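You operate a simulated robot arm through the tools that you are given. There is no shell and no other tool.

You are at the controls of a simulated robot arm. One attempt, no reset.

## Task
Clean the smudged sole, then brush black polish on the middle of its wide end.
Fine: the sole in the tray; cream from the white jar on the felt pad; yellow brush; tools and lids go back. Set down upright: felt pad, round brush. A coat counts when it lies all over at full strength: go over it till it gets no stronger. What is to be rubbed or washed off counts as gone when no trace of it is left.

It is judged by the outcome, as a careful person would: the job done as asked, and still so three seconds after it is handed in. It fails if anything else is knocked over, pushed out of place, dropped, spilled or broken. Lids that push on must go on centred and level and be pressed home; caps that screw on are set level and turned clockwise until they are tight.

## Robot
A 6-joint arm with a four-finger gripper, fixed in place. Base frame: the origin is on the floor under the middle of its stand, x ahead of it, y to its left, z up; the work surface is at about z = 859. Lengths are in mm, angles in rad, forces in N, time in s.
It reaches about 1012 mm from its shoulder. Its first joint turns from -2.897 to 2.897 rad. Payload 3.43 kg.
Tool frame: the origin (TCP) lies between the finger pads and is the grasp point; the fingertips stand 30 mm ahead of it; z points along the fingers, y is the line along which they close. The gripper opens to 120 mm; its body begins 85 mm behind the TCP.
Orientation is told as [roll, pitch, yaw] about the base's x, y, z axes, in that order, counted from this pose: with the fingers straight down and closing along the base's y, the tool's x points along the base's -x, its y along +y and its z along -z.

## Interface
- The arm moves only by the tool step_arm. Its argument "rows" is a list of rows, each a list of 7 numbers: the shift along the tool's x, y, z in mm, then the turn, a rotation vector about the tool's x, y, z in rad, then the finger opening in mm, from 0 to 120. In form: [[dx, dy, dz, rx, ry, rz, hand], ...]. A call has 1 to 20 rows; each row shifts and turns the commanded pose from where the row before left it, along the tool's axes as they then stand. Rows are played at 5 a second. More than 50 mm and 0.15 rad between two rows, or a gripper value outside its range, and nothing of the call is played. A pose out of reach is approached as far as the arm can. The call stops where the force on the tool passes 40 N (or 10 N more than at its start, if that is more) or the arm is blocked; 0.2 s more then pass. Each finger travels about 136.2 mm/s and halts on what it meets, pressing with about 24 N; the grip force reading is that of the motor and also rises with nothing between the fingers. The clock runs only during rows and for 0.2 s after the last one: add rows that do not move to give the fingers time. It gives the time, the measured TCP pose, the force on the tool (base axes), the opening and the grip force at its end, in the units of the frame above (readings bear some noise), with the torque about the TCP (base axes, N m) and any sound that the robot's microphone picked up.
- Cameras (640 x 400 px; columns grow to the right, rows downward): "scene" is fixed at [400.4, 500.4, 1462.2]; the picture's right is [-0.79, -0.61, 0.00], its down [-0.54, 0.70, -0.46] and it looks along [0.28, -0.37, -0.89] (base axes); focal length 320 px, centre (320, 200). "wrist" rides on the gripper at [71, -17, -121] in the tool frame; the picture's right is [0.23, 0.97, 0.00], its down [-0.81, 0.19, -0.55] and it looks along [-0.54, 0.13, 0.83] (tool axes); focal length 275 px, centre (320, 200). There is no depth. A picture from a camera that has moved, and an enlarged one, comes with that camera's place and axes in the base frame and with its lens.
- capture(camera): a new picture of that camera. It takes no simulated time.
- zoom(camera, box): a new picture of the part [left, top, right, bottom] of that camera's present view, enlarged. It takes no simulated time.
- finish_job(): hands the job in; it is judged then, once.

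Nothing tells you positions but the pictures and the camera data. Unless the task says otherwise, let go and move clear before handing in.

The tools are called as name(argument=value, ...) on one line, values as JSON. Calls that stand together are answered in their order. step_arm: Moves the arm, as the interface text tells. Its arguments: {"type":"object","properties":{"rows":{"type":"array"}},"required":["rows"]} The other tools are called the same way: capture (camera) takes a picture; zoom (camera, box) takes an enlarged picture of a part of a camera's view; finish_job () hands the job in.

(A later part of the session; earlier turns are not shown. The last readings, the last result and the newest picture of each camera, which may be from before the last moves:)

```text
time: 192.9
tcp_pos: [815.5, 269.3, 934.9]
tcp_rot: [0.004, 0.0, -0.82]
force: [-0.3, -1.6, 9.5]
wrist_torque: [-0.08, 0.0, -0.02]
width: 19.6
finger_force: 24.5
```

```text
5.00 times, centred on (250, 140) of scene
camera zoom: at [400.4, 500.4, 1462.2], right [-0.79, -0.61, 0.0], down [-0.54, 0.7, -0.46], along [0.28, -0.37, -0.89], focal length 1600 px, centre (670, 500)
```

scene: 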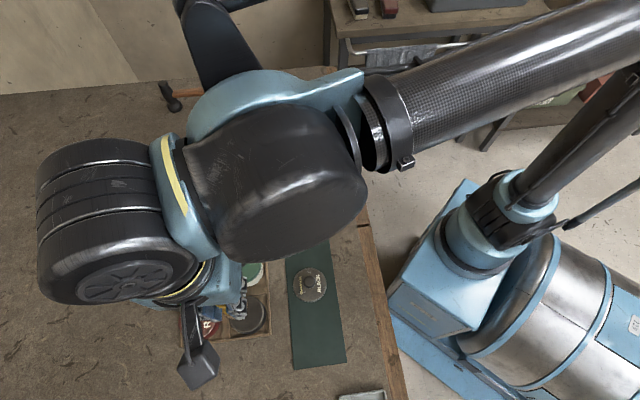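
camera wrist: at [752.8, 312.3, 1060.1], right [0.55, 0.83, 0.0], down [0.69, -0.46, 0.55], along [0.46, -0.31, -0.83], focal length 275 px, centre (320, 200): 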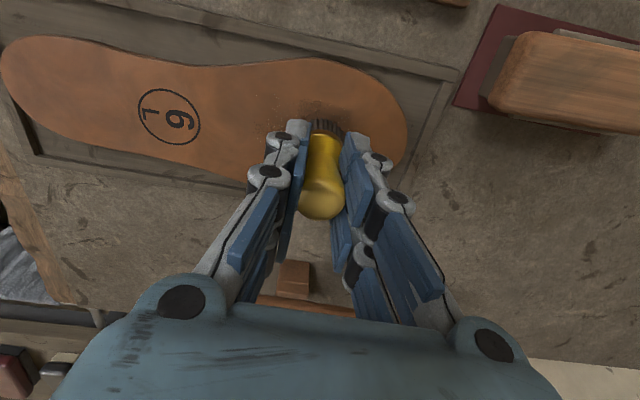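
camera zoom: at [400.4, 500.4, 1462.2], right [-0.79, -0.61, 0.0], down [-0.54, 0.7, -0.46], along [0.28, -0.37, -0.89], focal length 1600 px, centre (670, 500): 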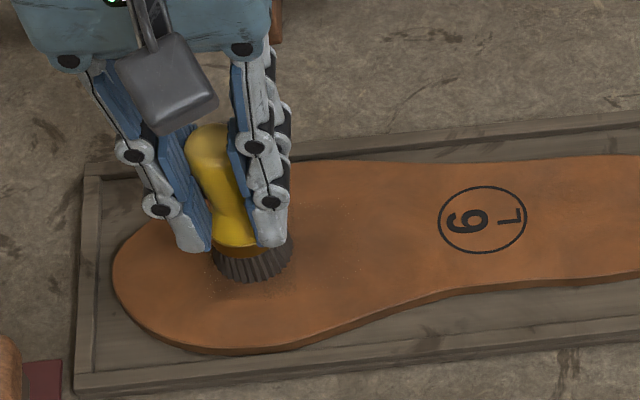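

I'm in contact at about 9 N. I rub across the patch's width in short strokes.

step_arm(rows=[[4, 0, 0, 0, 0, 0, 8], [4, 0, 0, 0, 0, 0, 8], [3, 0, 0, 0, 0, 0, 8], [0, 0, 0, 0, 0, 0, 8]])

step_arm(rows=[[-4, 0, 0, 0, 0, 0, 8], [-4, 0, 0, 0, 0, 0, 8], [-4, 0, 0, 0, 0, 0, 8], [0, 0, 0, 0, 0, 0, 8]])

step_arm(rows=[[-4, 0, 0, 0, 0, 0, 8], [-4, 0, 0, 0, 0, 0, 8], [-3, 0, 0, 0, 0, 0, 8], [0, 0, 0, 0, 0, 0, 8]])

zoom(camera="scene", box=[200, 100, 300, 180])

```text
time: 193.9
tcp_pos: [805.8, 279.0, 936.0]
tcp_rot: [0.001, 0.0, -0.82]
force: [3.8, -4.2, 15.6]
wrist_torque: [-0.23, -0.2, -0.02]
width: 19.5
finger_force: 24.3
```

```text
time: 194.9
tcp_pos: [816.0, 270.0, 935.6]
tcp_rot: [0.0, 0.001, -0.822]
force: [-2.1, 3.7, 7.7]
wrist_torque: [0.21, 0.16, 0.0]
width: 19.3
finger_force: 24.2
```

```text
time: 195.9
tcp_pos: [823.9, 263.1, 934.0]
tcp_rot: [0.002, 0.0, -0.821]
force: [-0.4, -1.1, 4.2]
wrist_torque: [-0.01, 0.09, 0.02]
width: 19.6
finger_force: 24.1
```

```text
5.00 times, centred on (250, 140) of scene
camera zoom: at [400.4, 500.4, 1462.2], right [-0.79, -0.61, 0.0], down [-0.54, 0.7, -0.46], along [0.28, -0.37, -0.89], focal length 1600 px, centre (670, 500)
```

zoom: 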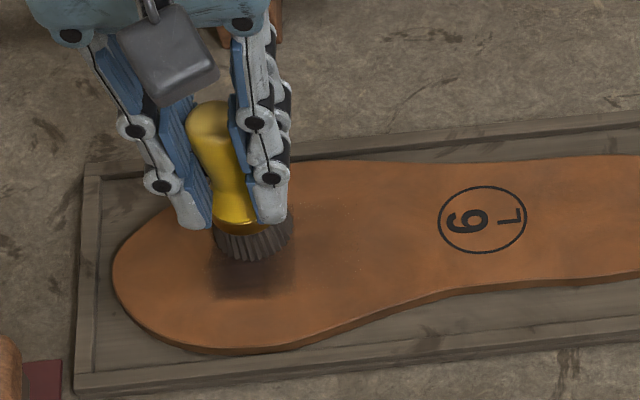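

The patch is getting darker. I lift and check how it's built up.

step_arm(rows=[[0, 0, -10, 0, 0, 0, 8], [0, 0, -20, 0, 0, 0, 8], [-25, -10, -15, 0, 0, 0, 8], [-15, 0, 0, 0, 0, 0, 8], [0, 0, 0, 0, 0, 0, 8], [0, 0, 0, 0, 0, 0, 8]])

zoom(camera="wrist", box=[240, 0, 440, 120])

zoom(camera="scene", box=[215, 120, 285, 172])

```text
time: 197.3
tcp_pos: [843.2, 227.0, 978.7]
tcp_rot: [0.002, 0.001, -0.82]
force: [0.1, -0.3, -0.5]
wrist_torque: [-0.02, 0.01, 0.0]
width: 19.5
finger_force: 23.7
```

```text
3.20 times, centred on (340, 60) of wrist
camera zoom: at [780.9, 266.8, 1098.7], right [0.55, 0.83, 0.0], down [0.69, -0.46, 0.55], along [0.46, -0.31, -0.83], focal length 881 px, centre (256, 648)
```

zoom: 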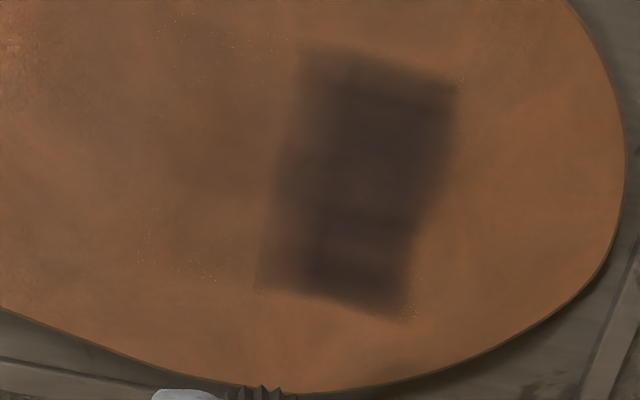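

```text
7.69 times, centred on (250, 146) of scene
camera zoom: at [400.4, 500.4, 1462.2], right [-0.79, -0.61, 0.0], down [-0.54, 0.7, -0.46], along [0.28, -0.37, -0.89], focal length 2462 px, centre (858, 615)
```

zoom: 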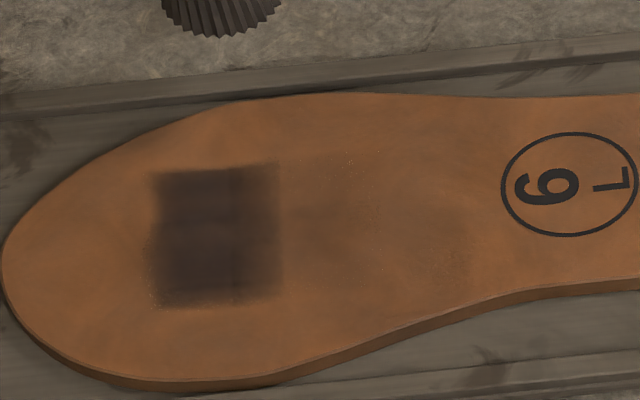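

The coat is a rectangle about 36 × 50 mm centred near (814.5, 273). Its heel-side column is still lighter, so I go back and work that side with what's left on the brush.

step_arm(rows=[[31.2, 1.3, 0, 0, 0, 0, 8], [31.3, 1.3, 0, 0, 0, 0, 8], [0, 0, 25, 0, 0, 0, 8], [0, 0, 14, 0, 0, 0, 8], [0, 0, 4, 0, 0, 0, 8], [0, 0, 0, 0, 0, 0, 8], [0, 0, 0, 0, 0, 0, 8]])

step_arm(rows=[[0, 0, 1, 0, 0, 0, 8], [0, 0, 0, 0, 0, 0, 8]])

```text
time: 198.9
tcp_pos: [803.4, 274.2, 937.1]
tcp_rot: [0.002, -0.001, -0.821]
force: [-0.2, 0.0, -1.5]
wrist_torque: [0.02, -0.02, 0.03]
width: 19.8
finger_force: 23.9
```

```text
time: 199.5
tcp_pos: [802.7, 273.8, 935.8]
tcp_rot: [0.002, 0.0, -0.82]
force: [0.2, 0.6, -1.0]
wrist_torque: [0.0, 0.01, 0.04]
width: 19.5
finger_force: 23.8
```

step_arm(rows=[[0, 0, 1, 0, 0, 0, 8], [0, 0, 0, 0, 0, 0, 8]])

step_arm(rows=[[0, 0, 0.7, 0, 0, 0, 8], [0, 0, 0, 0, 0, 0, 8]])

```text
time: 200.1
tcp_pos: [802.0, 273.7, 935.2]
tcp_rot: [0.002, -0.001, -0.819]
force: [-0.5, 0.0, 1.0]
wrist_torque: [-0.03, 0.01, -0.01]
width: 19.5
finger_force: 24.0
```

```text
time: 200.7
tcp_pos: [802.1, 272.5, 935.0]
tcp_rot: [0.001, -0.001, -0.82]
force: [0.6, -2.5, 10.9]
wrist_torque: [-0.14, -0.02, 0.02]
width: 19.2
finger_force: 24.1
```

Contact is at about 11 N. I stroke across the heel-side column and back.

step_arm(rows=[[-4, 0, 0, 0, 0, 0, 8], [-4, 0, 0, 0, 0, 0, 8], [-4, 0, 0, 0, 0, 0, 8], [-4, 0, 0, 0, 0, 0, 8], [-4, 0, 0, 0, 0, 0, 8], [0, 0, 0, 0, 0, 0, 8]])

step_arm(rows=[[4, 0, 0, 0, 0, 0, 8], [4, 0, 0, 0, 0, 0, 8], [4, 0, 0, 0, 0, 0, 8], [4, 0, 0, 0, 0, 0, 8], [4, 0, 0, 0, 0, 0, 8], [0, 0, 0, 0, 0, 0, 8]])

step_arm(rows=[[0, 0, -10, 0, 0, 0, 8], [0, 0, -20, 0, 0, 0, 8], [-30, -10, -15, 0, 0, 0, 8], [-30, 0, 0, 0, 0, 0, 8], [0, 0, 0, 0, 0, 0, 8], [0, 0, 0, 0, 0, 0, 8]])

zoom(camera="wrist", box=[240, 0, 440, 120])

zoom(camera="scene", box=[215, 120, 285, 172])

```text
time: 202.1
tcp_pos: [815.6, 258.7, 935.2]
tcp_rot: [0.002, -0.002, -0.821]
force: [-4.6, 5.8, 22.8]
wrist_torque: [0.31, 0.25, -0.01]
width: 19.5
finger_force: 24.2
```

```text
time: 203.5
tcp_pos: [801.4, 272.5, 934.2]
tcp_rot: [0.003, -0.001, -0.82]
force: [-0.2, -0.3, 2.2]
wrist_torque: [-0.07, 0.01, -0.01]
width: 19.7
finger_force: 24.4
```

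```text
time: 204.9
tcp_pos: [837.4, 223.0, 979.6]
tcp_rot: [0.003, 0.0, -0.82]
force: [0.1, 0.5, 0.4]
wrist_torque: [0.01, 0.06, 0.02]
width: 19.7
finger_force: 24.1
```

```text
3.20 times, centred on (340, 60) of wrist
camera zoom: at [775.2, 263.4, 1098.7], right [0.55, 0.83, 0.0], down [0.69, -0.46, 0.55], along [0.46, -0.31, -0.83], focal length 881 px, centre (256, 648)
```

zoom: 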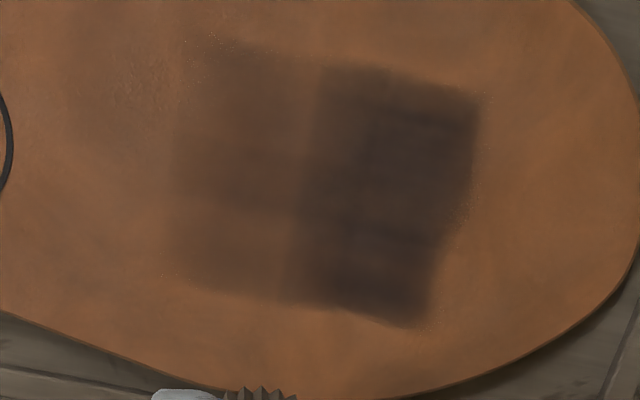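

```text
7.69 times, centred on (250, 146) of scene
camera zoom: at [400.4, 500.4, 1462.2], right [-0.79, -0.61, 0.0], down [-0.54, 0.7, -0.46], along [0.28, -0.37, -0.89], focal length 2462 px, centre (858, 615)
```

zoom: 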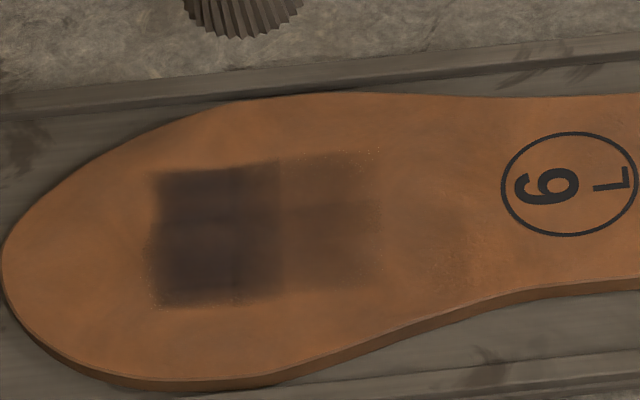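

The tint has now spread over an adjoining block towards the logo while the toe side shows nothing, even where the brush went. I zoom in to understand the structure of the zone.

zoom(camera="wrist", box=[280, 0, 400, 110])

zoom(camera="scene", box=[225, 135, 270, 168])

```text
3.64 times, centred on (340, 55) of wrist
camera zoom: at [775.2, 263.4, 1098.7], right [0.55, 0.83, 0.0], down [0.69, -0.46, 0.55], along [0.46, -0.31, -0.83], focal length 1001 px, centre (247, 727)
```

zoom: 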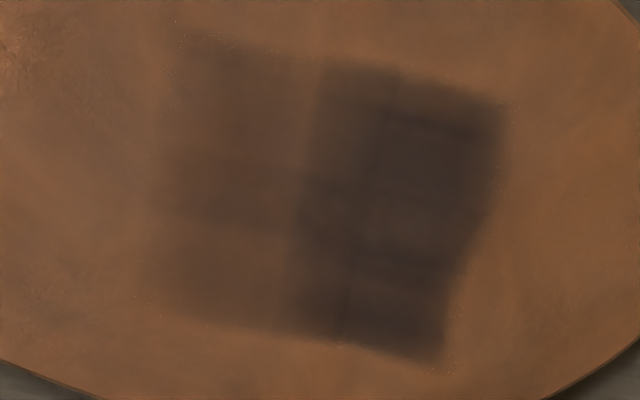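

```text
12.12 times, centred on (248, 152) of scene
camera zoom: at [400.4, 500.4, 1462.2], right [-0.79, -0.61, 0.0], down [-0.54, 0.7, -0.46], along [0.28, -0.37, -0.89], focal length 3879 px, centre (1199, 788)
```

zoom: 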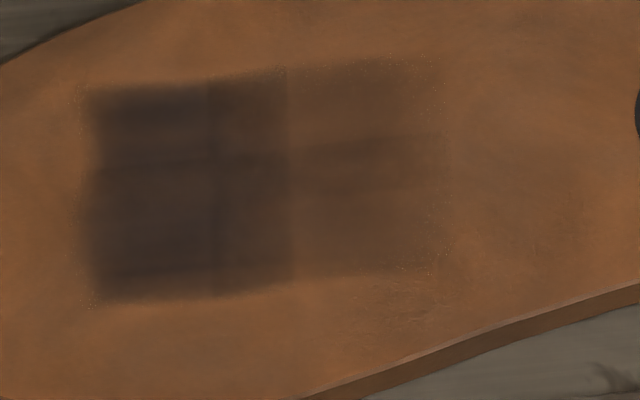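

Now it's clear: the coat only takes within a rectangle of about 67 × 49 mm centred near (804, 262.5), which is the middle of the wide end. I reload the brush and work the whole of it systematically.

step_arm(rows=[[0, 0, -45, 0, 0, 0, 8], [41.1, -1.4, -12, 0, 0, 0, 8], [41.1, -1.4, 0, 0, 0, 0, 8], [41.1, -1.4, 0, 0, 0, 0, 8], [41.1, -1.4, 0, 0, 0, 0, 8], [41.1, -1.4, 0, 0, 0, 0, 8], [41.1, -1.4, 0, 0, 0, 0, 8], [41.1, -1.4, 0, 0, 0, 0, 8], [41.1, -1.4, 0, 0, 0, 0, 8], [41.1, -1.4, 0, 0, 0, 0, 8], [41.1, -1.4, 0, 0, 0, 0, 8], [0, 0, 25, 0, 0, 0, 8], [0, 0, 25, 0, 0, 0, 8], [0, 0, 20, 0, 0, 0, 8], [0, 0, 5, 0, 0, 0, 8], [0, 0, 0, 0, 0, 0, 8], [0, 0, 0, 0, 0, 0, 8]])

zoom(camera="wrist", box=[220, 60, 420, 180])

```text
time: 208.5
tcp_pos: [546.3, 514.1, 960.8]
tcp_rot: [0.0, 0.0, -0.82]
force: [0.2, -0.5, -0.1]
wrist_torque: [-0.03, 0.02, -0.01]
width: 19.7
finger_force: 23.5
```

```text
3.20 times, centred on (320, 120) of wrist
camera zoom: at [484.4, 554.4, 1080.5], right [0.55, 0.83, 0.0], down [0.69, -0.46, 0.55], along [0.46, -0.31, -0.83], focal length 881 px, centre (320, 456)
```

zoom: 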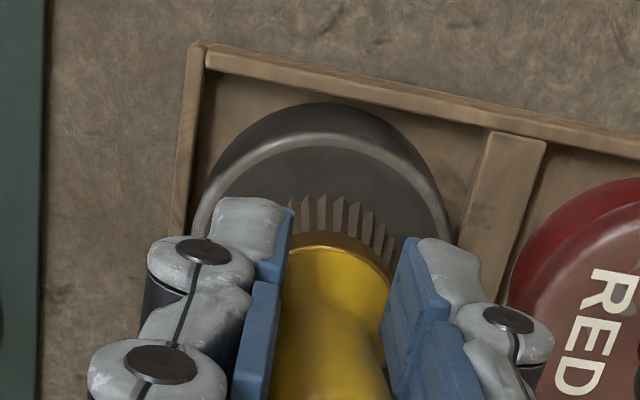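

The brush is centred over the jar and visibly depleted. I lower it into the polish.

step_arm(rows=[[0, 0, 3, 0, 0, 0, 8], [0, 0, 1.5, 0, 0, 0, 8], [0, 0, 0, 0, 0, 0, 8]])

step_arm(rows=[[0, 0, 0.7, 0, 0, 0, 8], [0, 0, 0, 0, 0, 0, 8]])

```text
time: 209.3
tcp_pos: [545.0, 512.8, 957.6]
tcp_rot: [0.001, 0.001, -0.82]
force: [0.2, -0.2, -0.1]
wrist_torque: [0.0, 0.04, 0.02]
width: 19.7
finger_force: 24.4
```

```text
time: 209.9
tcp_pos: [545.0, 514.9, 955.9]
tcp_rot: [0.003, 0.001, -0.819]
force: [0.4, 0.0, -0.9]
wrist_torque: [0.01, -0.02, -0.02]
width: 19.4
finger_force: 24.3
```

step_arm(rows=[[0, 0, 0.7, 0, 0, 0, 8], [0, 0, 0, 0, 0, 0, 8]])

step_arm(rows=[[0, 0, 0.7, 0, 0, 0, 8], [0, 0, 0, 0, 0, 0, 8]])

```text
time: 210.5
tcp_pos: [546.0, 513.6, 956.7]
tcp_rot: [0.001, -0.001, -0.822]
force: [-0.2, 1.8, 9.6]
wrist_torque: [0.03, -0.05, 0.01]
width: 19.4
finger_force: 23.6
```

```text
time: 211.1
tcp_pos: [545.8, 512.7, 955.5]
tcp_rot: [0.002, -0.001, -0.82]
force: [1.4, 2.2, 23.9]
wrist_torque: [0.07, -0.03, 0.0]
width: 19.4
finger_force: 23.8
```

The brush is loaded again at 24 N. I lift and travel to the logo-side end of the zone.

step_arm(rows=[[0, 0, -5, 0, 0, 0, 8], [0, 0, -20, 0, 0, 0, 8], [0, 0, -30, 0, 0, 0, 8], [0, 0, -28, 0, 0, 0, 8], [-41.6, -0.2, 0, 0, 0, 0, 8], [-41.6, -0.2, 0, 0, 0, 0, 8], [-41.6, -0.2, 0, 0, 0, 0, 8], [-41.6, -0.2, 0, 0, 0, 0, 8], [-41.6, -0.2, 0, 0, 0, 0, 8], [-41.6, -0.2, 0, 0, 0, 0, 8], [-41.6, -0.2, 0, 0, 0, 0, 8], [-41.6, -0.2, 0, 0, 0, 0, 8], [-41.6, -0.2, 0, 0, 0, 0, 8], [0, 0, 30, 0, 0, 0, 8], [0, 0, 30, 0, 0, 0, 8], [0, 0, 30, 0, 0, 0, 8], [0, 0, 8, 0, 0, 0, 8], [0, 0, 0, 0, 0, 0, 8], [0, 0, 0, 0, 0, 0, 8]])

zoom(camera="wrist", box=[180, 0, 460, 160])

zoom(camera="scene", box=[200, 100, 300, 180])

```text
time: 215.1
tcp_pos: [798.9, 239.8, 939.1]
tcp_rot: [0.002, -0.002, -0.819]
force: [-0.7, 0.5, -0.1]
wrist_torque: [-0.01, -0.02, 0.02]
width: 19.6
finger_force: 23.6
```

```text
2.29 times, centred on (320, 80) of wrist
camera zoom: at [737.3, 280.6, 1057.7], right [0.55, 0.83, 0.0], down [0.69, -0.46, 0.55], along [0.46, -0.31, -0.83], focal length 629 px, centre (320, 474)
```

zoom: 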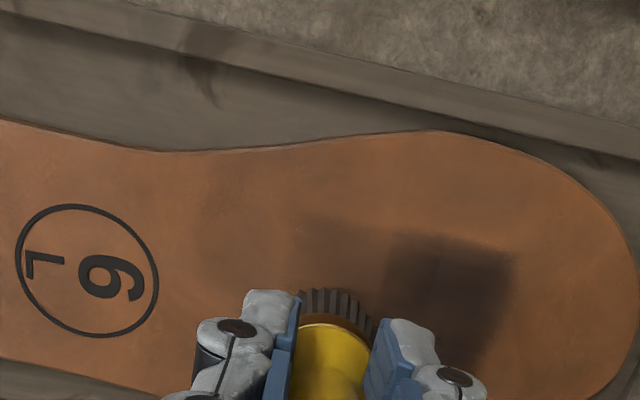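

```text
5.00 times, centred on (250, 140) of scene
camera zoom: at [400.4, 500.4, 1462.2], right [-0.79, -0.61, 0.0], down [-0.54, 0.7, -0.46], along [0.28, -0.37, -0.89], focal length 1600 px, centre (670, 500)
```

zoom: 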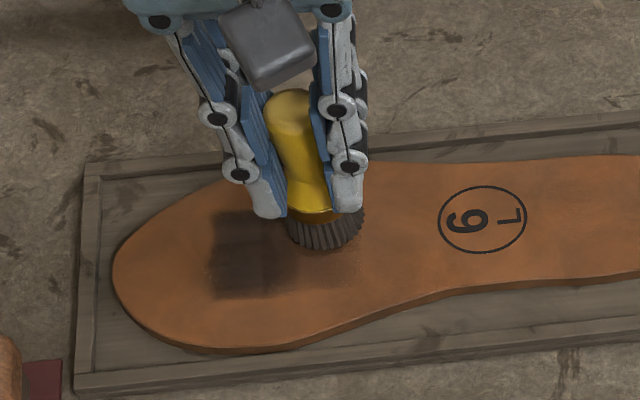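

I'm positioned at the logo-side end of the zone. I lower to contact.

step_arm(rows=[[0, 0, 2, 0, 0, 0, 8], [0, 0, 1.5, 0, 0, 0, 8], [0, 0, 0, 0, 0, 0, 8]])

step_arm(rows=[[0, 0, 0.7, 0, 0, 0, 8], [0, 0, 0, 0, 0, 0, 8]])

```text
time: 215.9
tcp_pos: [799.2, 238.4, 936.2]
tcp_rot: [0.002, 0.0, -0.819]
force: [-1.2, -0.3, -0.3]
wrist_torque: [0.01, -0.05, -0.03]
width: 19.8
finger_force: 24.1
```

```text
time: 216.5
tcp_pos: [799.3, 239.5, 935.3]
tcp_rot: [0.001, 0.0, -0.82]
force: [0.3, -0.7, 0.4]
wrist_torque: [0.0, 0.01, -0.01]
width: 19.7
finger_force: 24.0
```

step_arm(rows=[[0, 0, 0.7, 0, 0, 0, 8], [0, 0, 0, 0, 0, 0, 8]])

step_arm(rows=[[0, 0, 0.6, 0, 0, 0, 8], [0, 0, 0, 0, 0, 0, 8]])

```text
time: 217.1
tcp_pos: [798.8, 239.6, 933.9]
tcp_rot: [0.002, 0.0, -0.821]
force: [-2.0, 1.9, 9.2]
wrist_torque: [0.11, 0.12, -0.01]
width: 19.4
finger_force: 24.7
```

```text
time: 217.7
tcp_pos: [799.9, 239.6, 935.8]
tcp_rot: [0.001, -0.001, -0.82]
force: [5.9, 2.2, 21.7]
wrist_torque: [0.1, -0.37, 0.0]
width: 19.8
finger_force: 23.9
```

I'm in contact at 22 N. I ease off slightly and stroke across the width of this end.

step_arm(rows=[[0, 0, -0.5, 0, 0, 0, 8], [4, 0, 0, 0, 0, 0, 8], [4, 0, 0, 0, 0, 0, 8], [4, 0, 0, 0, 0, 0, 8], [4, 0, 0, 0, 0, 0, 8], [4, 0, 0, 0, 0, 0, 8], [4, 0, 0, 0, 0, 0, 8], [0, 0, 0, 0, 0, 0, 8]])

zoom(camera="scene", box=[200, 100, 300, 180])

```text
time: 219.4
tcp_pos: [771.6, 257.1, 943.1]
tcp_rot: [0.008, -0.009, -0.82]
force: [2.3, -0.1, -2.5]
wrist_torque: [-0.06, 0.26, -0.02]
width: 19.9
finger_force: 24.5
stopped in row 8: the force on the tool passed its limit at 42 N (the readings are from after the stop); the commanded pose is now the measured one
```

```text
5.00 times, centred on (250, 140) of scene
camera zoom: at [400.4, 500.4, 1462.2], right [-0.79, -0.61, 0.0], down [-0.54, 0.7, -0.46], along [0.28, -0.37, -0.89], focal length 1600 px, centre (670, 500)
```

zoom: 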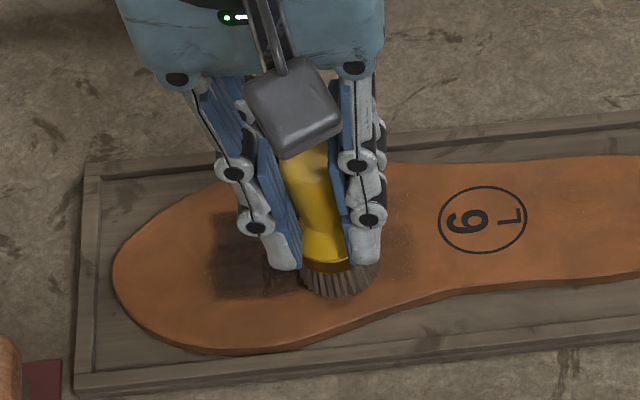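

The stroke ran into the force limit at its end and the brush is spent. I lift, level the hand and look at what was laid down.

step_arm(rows=[[0, 0, -15, 0.008, 0.009, 0, 8], [-25, 0, -20, 0, 0, 0, 8], [-40, 0, 0, 0, 0, 0, 8], [0, 0, 0, 0, 0, 0, 8], [0, 0, 0, 0, 0, 0, 8]])

capture(camera="wrist")

zoom(camera="scene", box=[215, 120, 285, 172])

```text
time: 220.6
tcp_pos: [816.3, 209.5, 977.1]
tcp_rot: [0.003, 0.001, -0.82]
force: [-0.4, -0.4, -0.6]
wrist_torque: [0.0, 0.0, -0.02]
width: 19.7
finger_force: 24.1
```

```text
taken
camera wrist: at [754.6, 250.8, 1095.8], right [0.55, 0.83, 0.0], down [0.69, -0.46, 0.55], along [0.46, -0.3, -0.83], focal length 275 px, centre (320, 200)
```

wrist: 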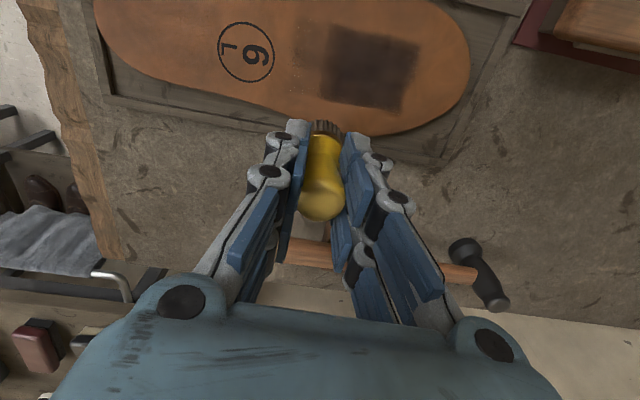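

```text
7.69 times, centred on (250, 146) of scene
camera zoom: at [400.4, 500.4, 1462.2], right [-0.79, -0.61, 0.0], down [-0.54, 0.7, -0.46], along [0.28, -0.37, -0.89], focal length 2462 px, centre (858, 615)
```

zoom: 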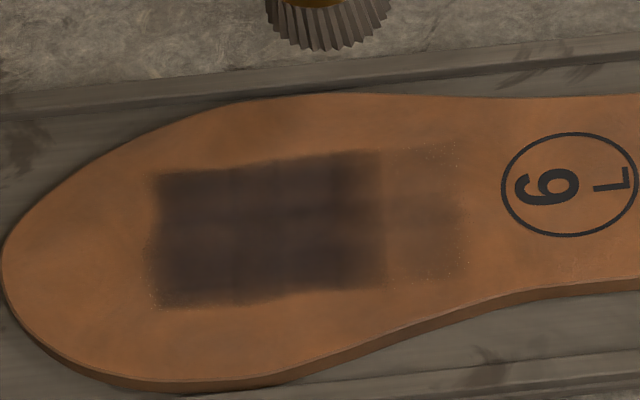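

The coat is extending evenly along the middle band of the wide end and never past the toe-side edge or beyond ±25 mm in width. I carry on reloading and covering the whole band.

step_arm(rows=[[0, 0, -45, 0, 0, 0, 8], [40.6, 0.95, -14, 0, 0, 0, 8], [40.6, 0.95, 0, 0, 0, 0, 8], [40.6, 0.95, 0, 0, 0, 0, 8], [40.6, 0.95, 0, 0, 0, 0, 8], [40.6, 0.95, 0, 0, 0, 0, 8], [40.6, 0.95, 0, 0, 0, 0, 8], [40.6, 0.95, 0, 0, 0, 0, 8], [40.6, 0.95, 0, 0, 0, 0, 8], [40.6, 0.95, 0, 0, 0, 0, 8], [40.6, 0.95, 0, 0, 0, 0, 8], [0, 0, 25, 0, 0, 0, 8], [0, 0, 25, 0, 0, 0, 8], [0, 0, 20, 0, 0, 0, 8], [0, 0, 5, 0, 0, 0, 8], [0, 0, 0, 0, 0, 0, 8], [0, 0, 0, 0, 0, 0, 8]])

zoom(camera="wrist", box=[220, 60, 420, 180])

```text
time: 224.2
tcp_pos: [546.2, 511.6, 961.1]
tcp_rot: [0.001, 0.0, -0.822]
force: [-0.3, -0.4, -0.7]
wrist_torque: [-0.01, 0.0, 0.02]
width: 19.9
finger_force: 24.3
```

```text
3.20 times, centred on (320, 120) of wrist
camera zoom: at [484.3, 551.9, 1080.2], right [0.55, 0.83, 0.0], down [0.69, -0.46, 0.55], along [0.46, -0.3, -0.83], focal length 881 px, centre (320, 456)
```

zoom: 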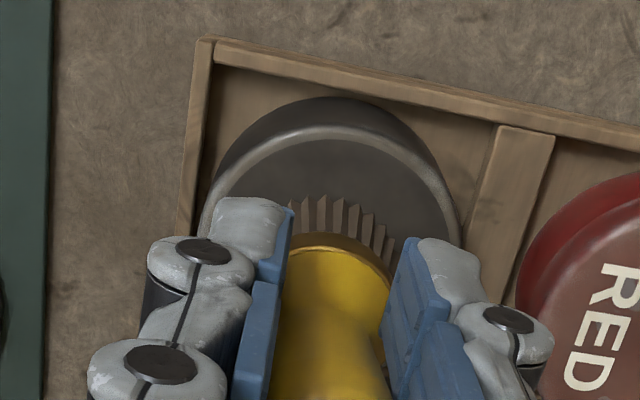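

I'm over the jar. I lower the brush to load it.

step_arm(rows=[[0, 1.5, 3, 0, 0, 0, 8], [0, 0, 2.5, 0, 0, 0, 8], [0, 0, 0, 0, 0, 0, 8]])

step_arm(rows=[[0, 0, 0.8, 0, 0, 0, 8], [0, 0, 0, 0, 0, 0, 8]])

```text
time: 225.0
tcp_pos: [547.1, 511.6, 955.4]
tcp_rot: [0.004, -0.001, -0.819]
force: [-0.6, 0.4, 0.6]
wrist_torque: [-0.01, -0.01, 0.01]
width: 19.7
finger_force: 24.1
```

```text
time: 225.6
tcp_pos: [548.5, 511.6, 956.3]
tcp_rot: [0.002, -0.001, -0.82]
force: [3.1, -1.2, 14.6]
wrist_torque: [-0.04, -0.08, 0.01]
width: 19.4
finger_force: 23.4
```

step_arm(rows=[[0, 0, 0.4, 0, 0, 0, 8], [0, 0, 0, 0, 0, 0, 8], [0, 0, -5, 0, 0, 0, 8], [0, 0, -20, 0, 0, 0, 8], [0, 0, -30, 0, 0, 0, 8], [0, 0, -28, 0, 0, 0, 8], [-38.9, -3.4, 0, 0, 0, 0, 8], [-38.9, -3.4, 0, 0, 0, 0, 8], [-38.9, -3.4, 0, 0, 0, 0, 8], [-38.9, -3.4, 0, 0, 0, 0, 8], [-38.9, -3.4, 0, 0, 0, 0, 8], [-38.9, -3.4, 0, 0, 0, 0, 8], [-38.9, -3.4, 0, 0, 0, 0, 8], [-38.9, -3.4, 0, 0, 0, 0, 8], [-38.9, -3.4, 0, 0, 0, 0, 8], [0, 0, 30, 0, 0, 0, 8], [0, 0, 30, 0, 0, 0, 8], [0, 0, 30, 0, 0, 0, 8], [0, 0, 8, 0, 0, 0, 8], [0, 0, 0, 0, 0, 0, 8]])

zoom(camera="wrist", box=[180, 0, 460, 160])

zoom(camera="scene", box=[200, 100, 300, 180])

```text
time: 229.8
tcp_pos: [764.2, 235.9, 938.3]
tcp_rot: [0.001, -0.002, -0.822]
force: [-0.9, 0.5, -1.1]
wrist_torque: [0.01, -0.02, 0.0]
width: 19.7
finger_force: 23.9
```

```text
2.29 times, centred on (320, 80) of wrist
camera zoom: at [702.1, 277.1, 1058.1], right [0.55, 0.83, 0.0], down [0.69, -0.46, 0.55], along [0.46, -0.3, -0.83], focal length 629 px, centre (320, 474)
```

zoom: 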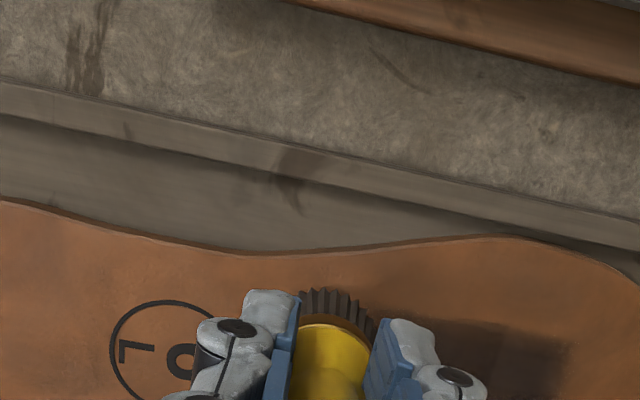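

```text
5.00 times, centred on (250, 140) of scene
camera zoom: at [400.4, 500.4, 1462.2], right [-0.79, -0.61, 0.0], down [-0.54, 0.7, -0.46], along [0.28, -0.37, -0.89], focal length 1600 px, centre (670, 500)
```

zoom: 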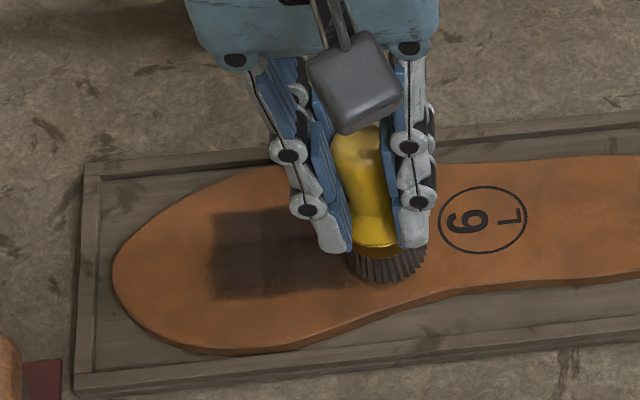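

Before brushing this close to the logo, I want to be sure about the zone's limits. I move to the toe-side edge first and check whether the coat takes beyond it.

step_arm(rows=[[0, 0, -6, 0, 0, 0, 8], [-4.6, 35.8, 0, 0, 0, 0, 8], [-4.7, 35.8, 0, 0, 0, 0, 8], [0, 0, 6, 0, 0, 0, 8], [0, 0, 0, 0, 0, 0, 8], [0, 0, 3, 0, 0, 0, 8], [0, 0, 0, 0, 0, 0, 8]])

step_arm(rows=[[0, 0, 0.8, 0, 0, 0, 8], [0, 0, 0, 0, 0, 0, 8]])

```text
time: 231.4
tcp_pos: [823.4, 278.0, 936.5]
tcp_rot: [0.001, 0.0, -0.818]
force: [-0.2, 0.1, 0.2]
wrist_torque: [0.0, 0.01, 0.01]
width: 19.6
finger_force: 23.6
```

```text
time: 232.0
tcp_pos: [822.5, 278.3, 935.9]
tcp_rot: [0.001, -0.001, -0.821]
force: [-0.2, 0.0, 0.0]
wrist_torque: [0.0, 0.0, 0.03]
width: 19.7
finger_force: 23.7
```

step_arm(rows=[[0, 0, 0.8, 0, 0, 0, 8], [0, 0, 0, 0, 0, 0, 8]])

step_arm(rows=[[0, 0, 0.6, 0, 0, 0, 8], [0, 0, 0, 0, 0, 0, 8]])

```text
time: 232.6
tcp_pos: [822.2, 278.3, 934.3]
tcp_rot: [0.003, 0.0, -0.82]
force: [0.3, 0.0, -1.6]
wrist_torque: [-0.01, 0.04, -0.02]
width: 19.5
finger_force: 23.5
```

```text
time: 233.2
tcp_pos: [821.9, 277.8, 934.6]
tcp_rot: [0.003, -0.001, -0.821]
force: [-1.4, -1.7, 8.7]
wrist_torque: [-0.11, 0.04, 0.0]
width: 19.4
finger_force: 24.5
```

I'm in contact. I stroke towards the toe with the pressure kept up, to test that edge.

step_arm(rows=[[0, 3, 0.3, 0, 0, 0, 8], [0, 3, 0.1, 0, 0, 0, 8], [0, 3, 0.1, 0, 0, 0, 8], [0, 3, 0.1, 0, 0, 0, 8], [0, 0, 0, 0, 0, 0, 8]])

zoom(camera="scene", box=[200, 100, 300, 180])

```text
time: 234.4
tcp_pos: [830.4, 286.9, 935.1]
tcp_rot: [0.003, 0.0, -0.821]
force: [-1.6, -4.0, 13.0]
wrist_torque: [-0.17, 0.12, -0.02]
width: 19.7
finger_force: 23.5
```

```text
5.00 times, centred on (250, 140) of scene
camera zoom: at [400.4, 500.4, 1462.2], right [-0.79, -0.61, 0.0], down [-0.54, 0.7, -0.46], along [0.28, -0.37, -0.89], focal length 1600 px, centre (670, 500)
```

zoom: 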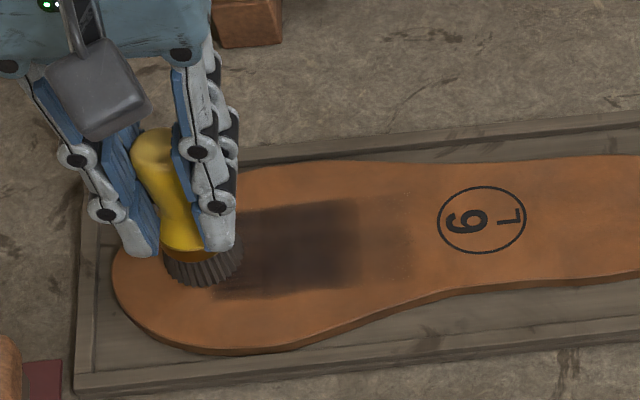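

step_arm(rows=[[0, -3, 0, 0, 0, 0, 8], [0, -3, 0, 0, 0, 0, 8], [0, -3, 0, 0, 0, 0, 8], [0, 0, -10, 0, 0, 0, 8], [0, 0, -20, 0, 0, 0, 8], [-25, 0, -15, 0, 0, 0, 8], [-30, 0, 0, 0, 0, 0, 8], [0, 0, 0, 0, 0, 0, 8], [0, 0, 0, 0, 0, 0, 8]])

zoom(camera="wrist", box=[220, 0, 420, 120])

zoom(camera="scene", box=[210, 120, 280, 172])

```text
time: 236.4
tcp_pos: [862.0, 238.6, 979.0]
tcp_rot: [0.002, -0.002, -0.82]
force: [-0.6, -0.6, -0.3]
wrist_torque: [0.02, -0.03, -0.01]
width: 19.8
finger_force: 24.3
```

```text
3.20 times, centred on (320, 60) of wrist
camera zoom: at [800.3, 280.4, 1098.2], right [0.55, 0.83, 0.0], down [0.69, -0.46, 0.55], along [0.46, -0.3, -0.83], focal length 881 px, centre (320, 648)
```

zoom: 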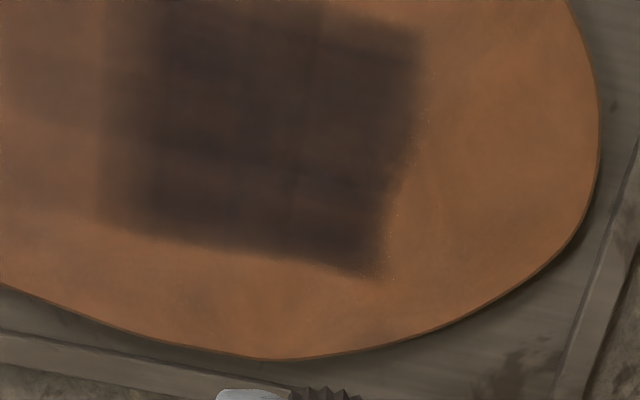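

```text
7.69 times, centred on (245, 146) of scene
camera zoom: at [400.4, 500.4, 1462.2], right [-0.79, -0.61, 0.0], down [-0.54, 0.7, -0.46], along [0.28, -0.37, -0.89], focal length 2462 px, centre (897, 615)
```

zoom: 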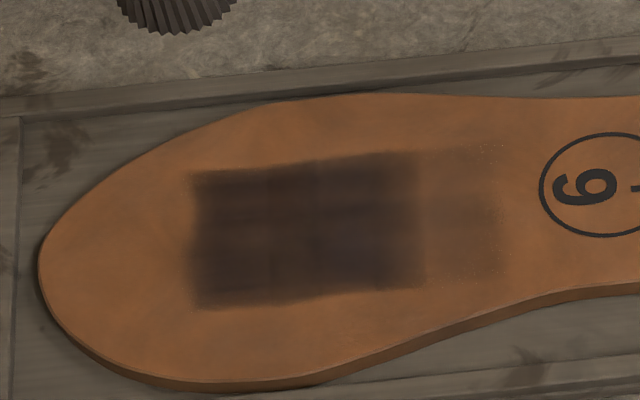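

That's confirmed: brushing beyond the toe-side edge leaves nothing, so the coat takes only on the sole's central band. I concentrate on making the dark area over the middle of the wide end even and full, keeping away from the logo.

step_arm(rows=[[22.6, -20.2, 0, 0, 0, 0, 8], [22.6, -20.2, 0, 0, 0, 0, 8], [0, 0, 25, 0, 0, 0, 8], [0, 0, 14, 0, 0, 0, 8], [0, 0, 3.5, 0, 0, 0, 8], [0, 0, 0, 0, 0, 0, 8], [0, 0, 0.7, 0, 0, 0, 8], [0, 0, 0, 0, 0, 0, 8]])

step_arm(rows=[[0, 0, 0.7, 0, 0, 0, 8], [0, 0, 0, 0, 0, 0, 8]])

```text
time: 238.2
tcp_pos: [800.4, 245.6, 935.5]
tcp_rot: [0.002, 0.0, -0.819]
force: [0.3, -0.1, -1.0]
wrist_torque: [0.02, 0.02, 0.01]
width: 19.7
finger_force: 23.8
```

```text
time: 238.8
tcp_pos: [802.0, 244.9, 934.7]
tcp_rot: [0.003, 0.0, -0.821]
force: [0.0, -1.2, 1.4]
wrist_torque: [-0.03, 0.0, 0.02]
width: 19.8
finger_force: 24.1
```

step_arm(rows=[[0, 0, 0.7, 0, 0, 0, 8], [0, 0, 0, 0, 0, 0, 8]])

step_arm(rows=[[0, 4, 0, 0, 0, 0, 8], [0, 4, 0.1, 0, 0, 0, 8], [0, 4, 0, 0, 0, 0, 8], [0, 4, 0.1, 0, 0, 0, 8], [0, 4, 0, 0, 0, 0, 8], [0, 4, 0.1, 0, 0, 0, 8], [0, 4, 0, 0, 0, 0, 8], [0, 4, 0, 0, 0, 0, 8], [0, 0, 0, 0, 0, 0, 8]])

zoom(camera="scene", box=[200, 100, 300, 180])

```text
time: 239.4
tcp_pos: [801.8, 246.0, 935.6]
tcp_rot: [0.003, 0.0, -0.821]
force: [1.4, -0.7, 10.1]
wrist_torque: [-0.11, -0.04, 0.0]
width: 19.7
finger_force: 23.8
```

```text
time: 241.4
tcp_pos: [824.8, 266.9, 935.3]
tcp_rot: [0.004, 0.002, -0.82]
force: [-2.5, -0.5, 3.9]
wrist_torque: [-0.03, 0.1, 0.04]
width: 19.5
finger_force: 23.7
```

```text
5.00 times, centred on (250, 140) of scene
camera zoom: at [400.4, 500.4, 1462.2], right [-0.79, -0.61, 0.0], down [-0.54, 0.7, -0.46], along [0.28, -0.37, -0.89], focal length 1600 px, centre (670, 500)
```

zoom: 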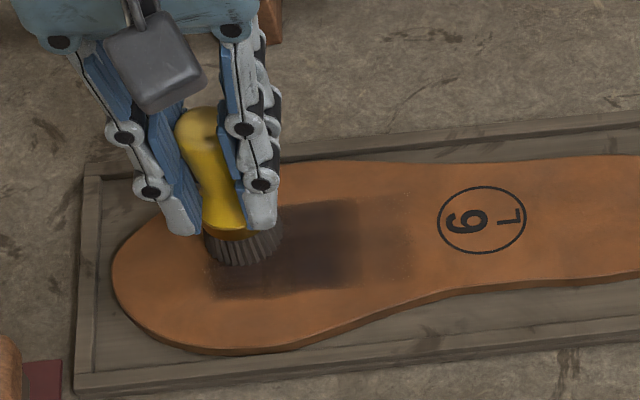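

This load is spent as well. I go back to the jar for the next one.

step_arm(rows=[[0, 0, -10, 0, 0, 0, 8], [0, 0, -45, 0, 0, 0, 8], [0, 0, -48, 0, 0, 0, 8], [41, -4, 0, 0, 0, 0, 8], [41, -4, 0, 0, 0, 0, 8], [41, -4, 0, 0, 0, 0, 8], [41, -4, 0, 0, 0, 0, 8], [41, -4, 0, 0, 0, 0, 8], [41, -4, 0, 0, 0, 0, 8], [41, -4, 0, 0, 0, 0, 8], [41, -4, 0, 0, 0, 0, 8], [41, -4, 0, 0, 0, 0, 8], [0, 0, 25, 0, 0, 0, 8], [0, 0, 25, 0, 0, 0, 8], [0, 0, 22, 0, 0, 0, 8], [0, 0, 3, 0, 0, 0, 8], [0, 0, 0, 0, 0, 0, 8], [0, 0, 0, 0, 0, 0, 8]])

zoom(camera="wrist", box=[220, 60, 420, 180])

zoom(camera="scene", box=[150, 110, 330, 350])

```text
time: 245.2
tcp_pos: [547.3, 513.7, 963.2]
tcp_rot: [0.001, 0.0, -0.821]
force: [-0.6, -0.2, 0.3]
wrist_torque: [0.0, 0.03, 0.0]
width: 19.5
finger_force: 23.5
```

```text
3.20 times, centred on (320, 120) of wrist
camera zoom: at [485.2, 553.8, 1081.7], right [0.55, 0.83, 0.0], down [0.69, -0.46, 0.55], along [0.46, -0.3, -0.83], focal length 881 px, centre (320, 456)
```

zoom: 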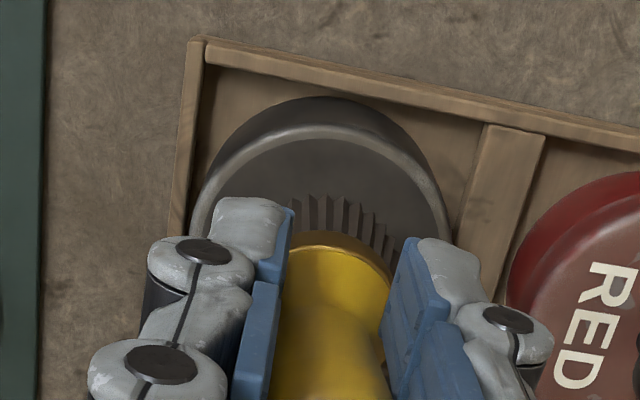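

```text
1.67 times, centred on (240, 230) of scene
camera zoom: at [400.4, 500.4, 1462.2], right [-0.79, -0.61, 0.0], down [-0.54, 0.7, -0.46], along [0.28, -0.37, -0.89], focal length 533 px, centre (453, 150)
```

zoom: 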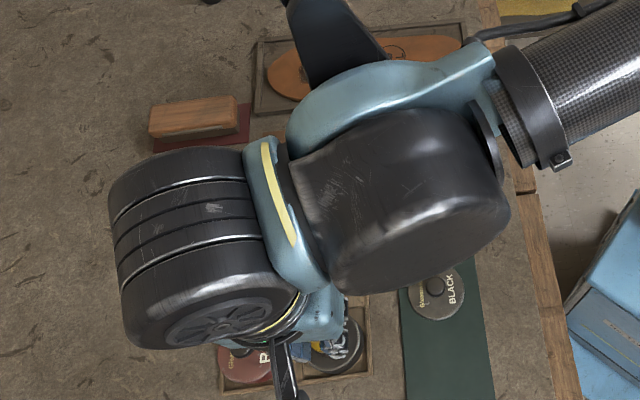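

I lower the brush into the polish once more.

step_arm(rows=[[0, 0, 4, 0, 0, 0, 8], [0, 0, 3, 0, 0, 0, 8], [0, 0, 0, 0, 0, 0, 8], [0, 0, 0, 0, 0, 0, 8]])

step_arm(rows=[[0, 0, 0.7, 0, 0, 0, 8], [0, 0, 0, 0, 0, 0, 8]])

```text
time: 246.2
tcp_pos: [547.5, 511.5, 956.3]
tcp_rot: [0.005, 0.002, -0.82]
force: [0.9, 2.5, 16.3]
wrist_torque: [0.11, -0.04, 0.02]
width: 19.6
finger_force: 23.8
```

```text
time: 246.8
tcp_pos: [547.2, 511.6, 955.4]
tcp_rot: [0.002, 0.0, -0.821]
force: [2.2, 5.6, 34.7]
wrist_torque: [0.33, -0.03, 0.0]
width: 19.5
finger_force: 23.9
```

step_arm(rows=[[0, 0, -5, 0, 0, 0, 8], [0, 0, -20, 0, 0, 0, 8], [0, 0, -30, 0, 0, 0, 8], [0, 0, -28, 0, 0, 0, 8], [-38.7, 0.45, 0, 0, 0, 0, 8], [-38.7, 0.45, 0, 0, 0, 0, 8], [-38.7, 0.45, 0, 0, 0, 0, 8], [-38.7, 0.45, 0, 0, 0, 0, 8], [-38.7, 0.45, 0, 0, 0, 0, 8], [-38.7, 0.45, 0, 0, 0, 0, 8], [-38.7, 0.45, 0, 0, 0, 0, 8], [-38.7, 0.45, 0, 0, 0, 0, 8], [-38.7, 0.45, 0, 0, 0, 0, 8], [0, 0, 30, 0, 0, 0, 8], [0, 0, 30, 0, 0, 0, 8], [0, 0, 30, 0, 0, 0, 8], [0, 0, 9, 0, 0, 0, 8], [0, 0, 0, 0, 0, 0, 8], [0, 0, 0, 0, 0, 0, 8]])

zoom(camera="wrist", box=[180, 0, 460, 160])

zoom(camera="scene", box=[200, 100, 300, 180])

```text
time: 250.8
tcp_pos: [788.6, 260.8, 938.1]
tcp_rot: [0.002, -0.002, -0.82]
force: [0.0, 0.6, -0.7]
wrist_torque: [0.0, 0.04, 0.02]
width: 19.4
finger_force: 23.7
```

```text
2.29 times, centred on (320, 80) of wrist
camera zoom: at [726.5, 302.1, 1057.2], right [0.55, 0.83, 0.0], down [0.69, -0.46, 0.55], along [0.46, -0.3, -0.83], focal length 629 px, centre (320, 474)
```

zoom: 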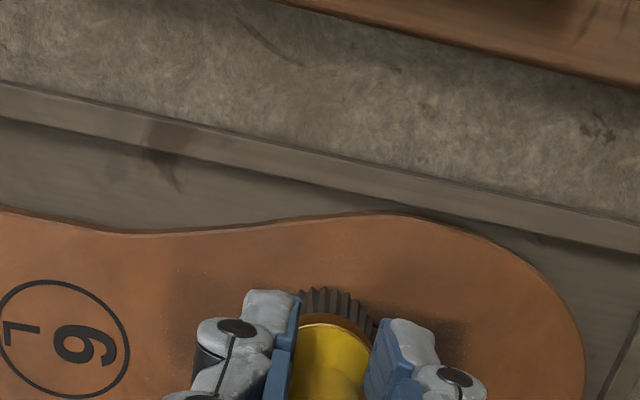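

```text
5.00 times, centred on (250, 140) of scene
camera zoom: at [400.4, 500.4, 1462.2], right [-0.79, -0.61, 0.0], down [-0.54, 0.7, -0.46], along [0.28, -0.37, -0.89], focal length 1600 px, centre (670, 500)
```

zoom: 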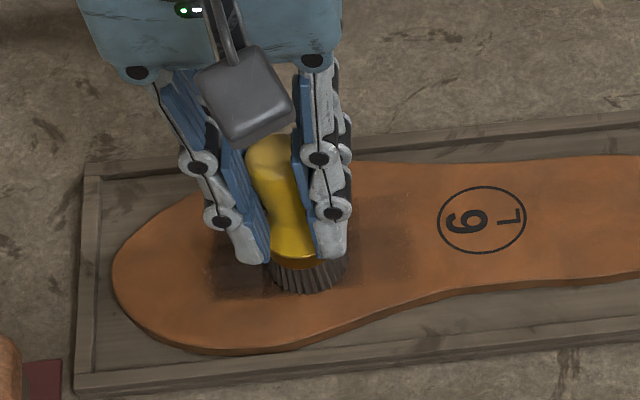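

I'm at the start of the second lane. I lower to contact and stroke towards the toe.

step_arm(rows=[[0, 0, 2.5, 0, 0, 0, 8], [0, 0, 0.9, 0, 0, 0, 8], [0, 0, 0, 0, 0, 0, 8]])

step_arm(rows=[[0, 0, 0.7, 0, 0, 0, 8], [0, 0, 0, 0, 0, 0, 8]])

```text
time: 251.6
tcp_pos: [788.3, 260.8, 934.9]
tcp_rot: [0.002, 0.001, -0.822]
force: [1.0, -0.4, 1.1]
wrist_torque: [-0.02, 0.0, -0.03]
width: 19.8
finger_force: 24.2
```

```text
time: 252.2
tcp_pos: [788.6, 260.2, 933.7]
tcp_rot: [0.004, 0.001, -0.82]
force: [0.7, 1.4, 8.6]
wrist_torque: [0.08, -0.07, 0.0]
width: 19.8
finger_force: 24.1
```

step_arm(rows=[[0, 0, 0.2, 0, 0, 0, 8], [0, 4, 0, 0, 0, 0, 8], [0, 4, 0.1, 0, 0, 0, 8], [0, 4, 0, 0, 0, 0, 8], [0, 4, 0.1, 0, 0, 0, 8], [0, 4, 0, 0, 0, 0, 8], [0, 4, 0.1, 0, 0, 0, 8], [0, 4, 0, 0, 0, 0, 8], [0, 4, 0.1, 0, 0, 0, 8], [0, 0, 0, 0, 0, 0, 8]])

step_arm(rows=[[0, 0, -10, 0, 0, 0, 8], [0, 0, -20, 0, 0, 0, 8], [-25, -10, -15, 0, 0, 0, 8], [-40, -10, 0, 0, 0, 0, 8], [0, 0, 0, 0, 0, 0, 8], [0, 0, 0, 0, 0, 0, 8]])

zoom(camera="wrist", box=[220, 0, 420, 120])

zoom(camera="scene", box=[210, 120, 280, 172])

```text
time: 254.4
tcp_pos: [811.0, 283.8, 935.3]
tcp_rot: [0.004, 0.0, -0.82]
force: [-3.1, -1.8, 12.2]
wrist_torque: [-0.17, 0.17, -0.01]
width: 19.8
finger_force: 23.9
```

```text
time: 255.8
tcp_pos: [839.6, 221.8, 980.3]
tcp_rot: [0.001, 0.0, -0.819]
force: [-0.2, 0.5, -0.3]
wrist_torque: [0.0, -0.02, 0.02]
width: 19.7
finger_force: 24.0
```

```text
3.20 times, centred on (320, 60) of wrist
camera zoom: at [778.2, 262.9, 1098.3], right [0.55, 0.83, 0.0], down [0.69, -0.46, 0.55], along [0.46, -0.3, -0.83], focal length 881 px, centre (320, 648)
```

zoom: 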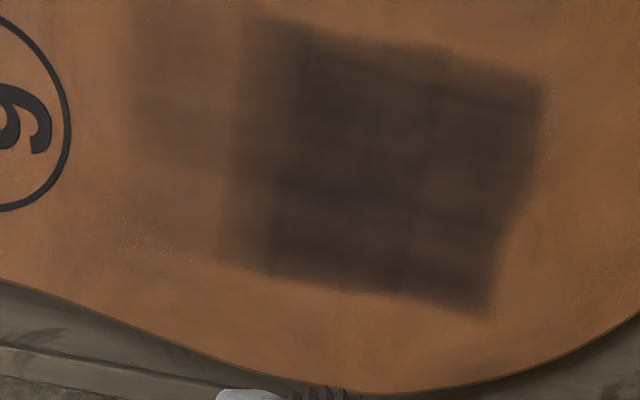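

```text
7.69 times, centred on (245, 146) of scene
camera zoom: at [400.4, 500.4, 1462.2], right [-0.79, -0.61, 0.0], down [-0.54, 0.7, -0.46], along [0.28, -0.37, -0.89], focal length 2462 px, centre (897, 615)
```

zoom: 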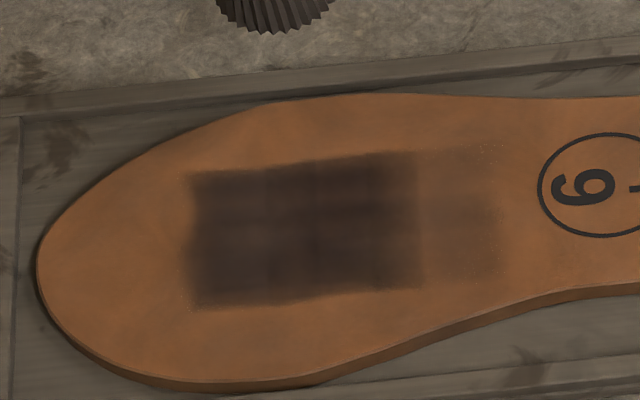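

The coat over the middle of the wide end is now dark and fairly even. I zoom in tightly as a reference, to see whether another coat makes it any stronger.

zoom(camera="scene", box=[224, 137, 272, 167])

zoom(camera="wrist", box=[270, 0, 400, 100])

```text
13.33 times, centred on (248, 152) of scene
camera zoom: at [400.4, 500.4, 1462.2], right [-0.79, -0.61, 0.0], down [-0.54, 0.7, -0.46], along [0.28, -0.37, -0.89], focal length 4267 px, centre (1280, 840)
```

zoom: 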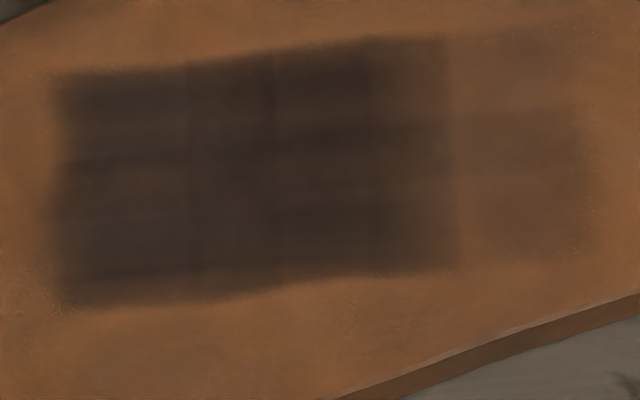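

```text
4.00 times, centred on (335, 50) of wrist
camera zoom: at [778.2, 262.9, 1098.3], right [0.55, 0.83, 0.0], down [0.69, -0.46, 0.55], along [0.46, -0.3, -0.83], focal length 1101 px, centre (260, 800)
```

zoom: 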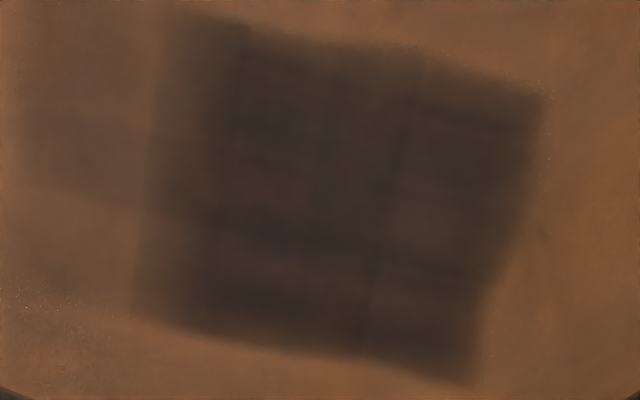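

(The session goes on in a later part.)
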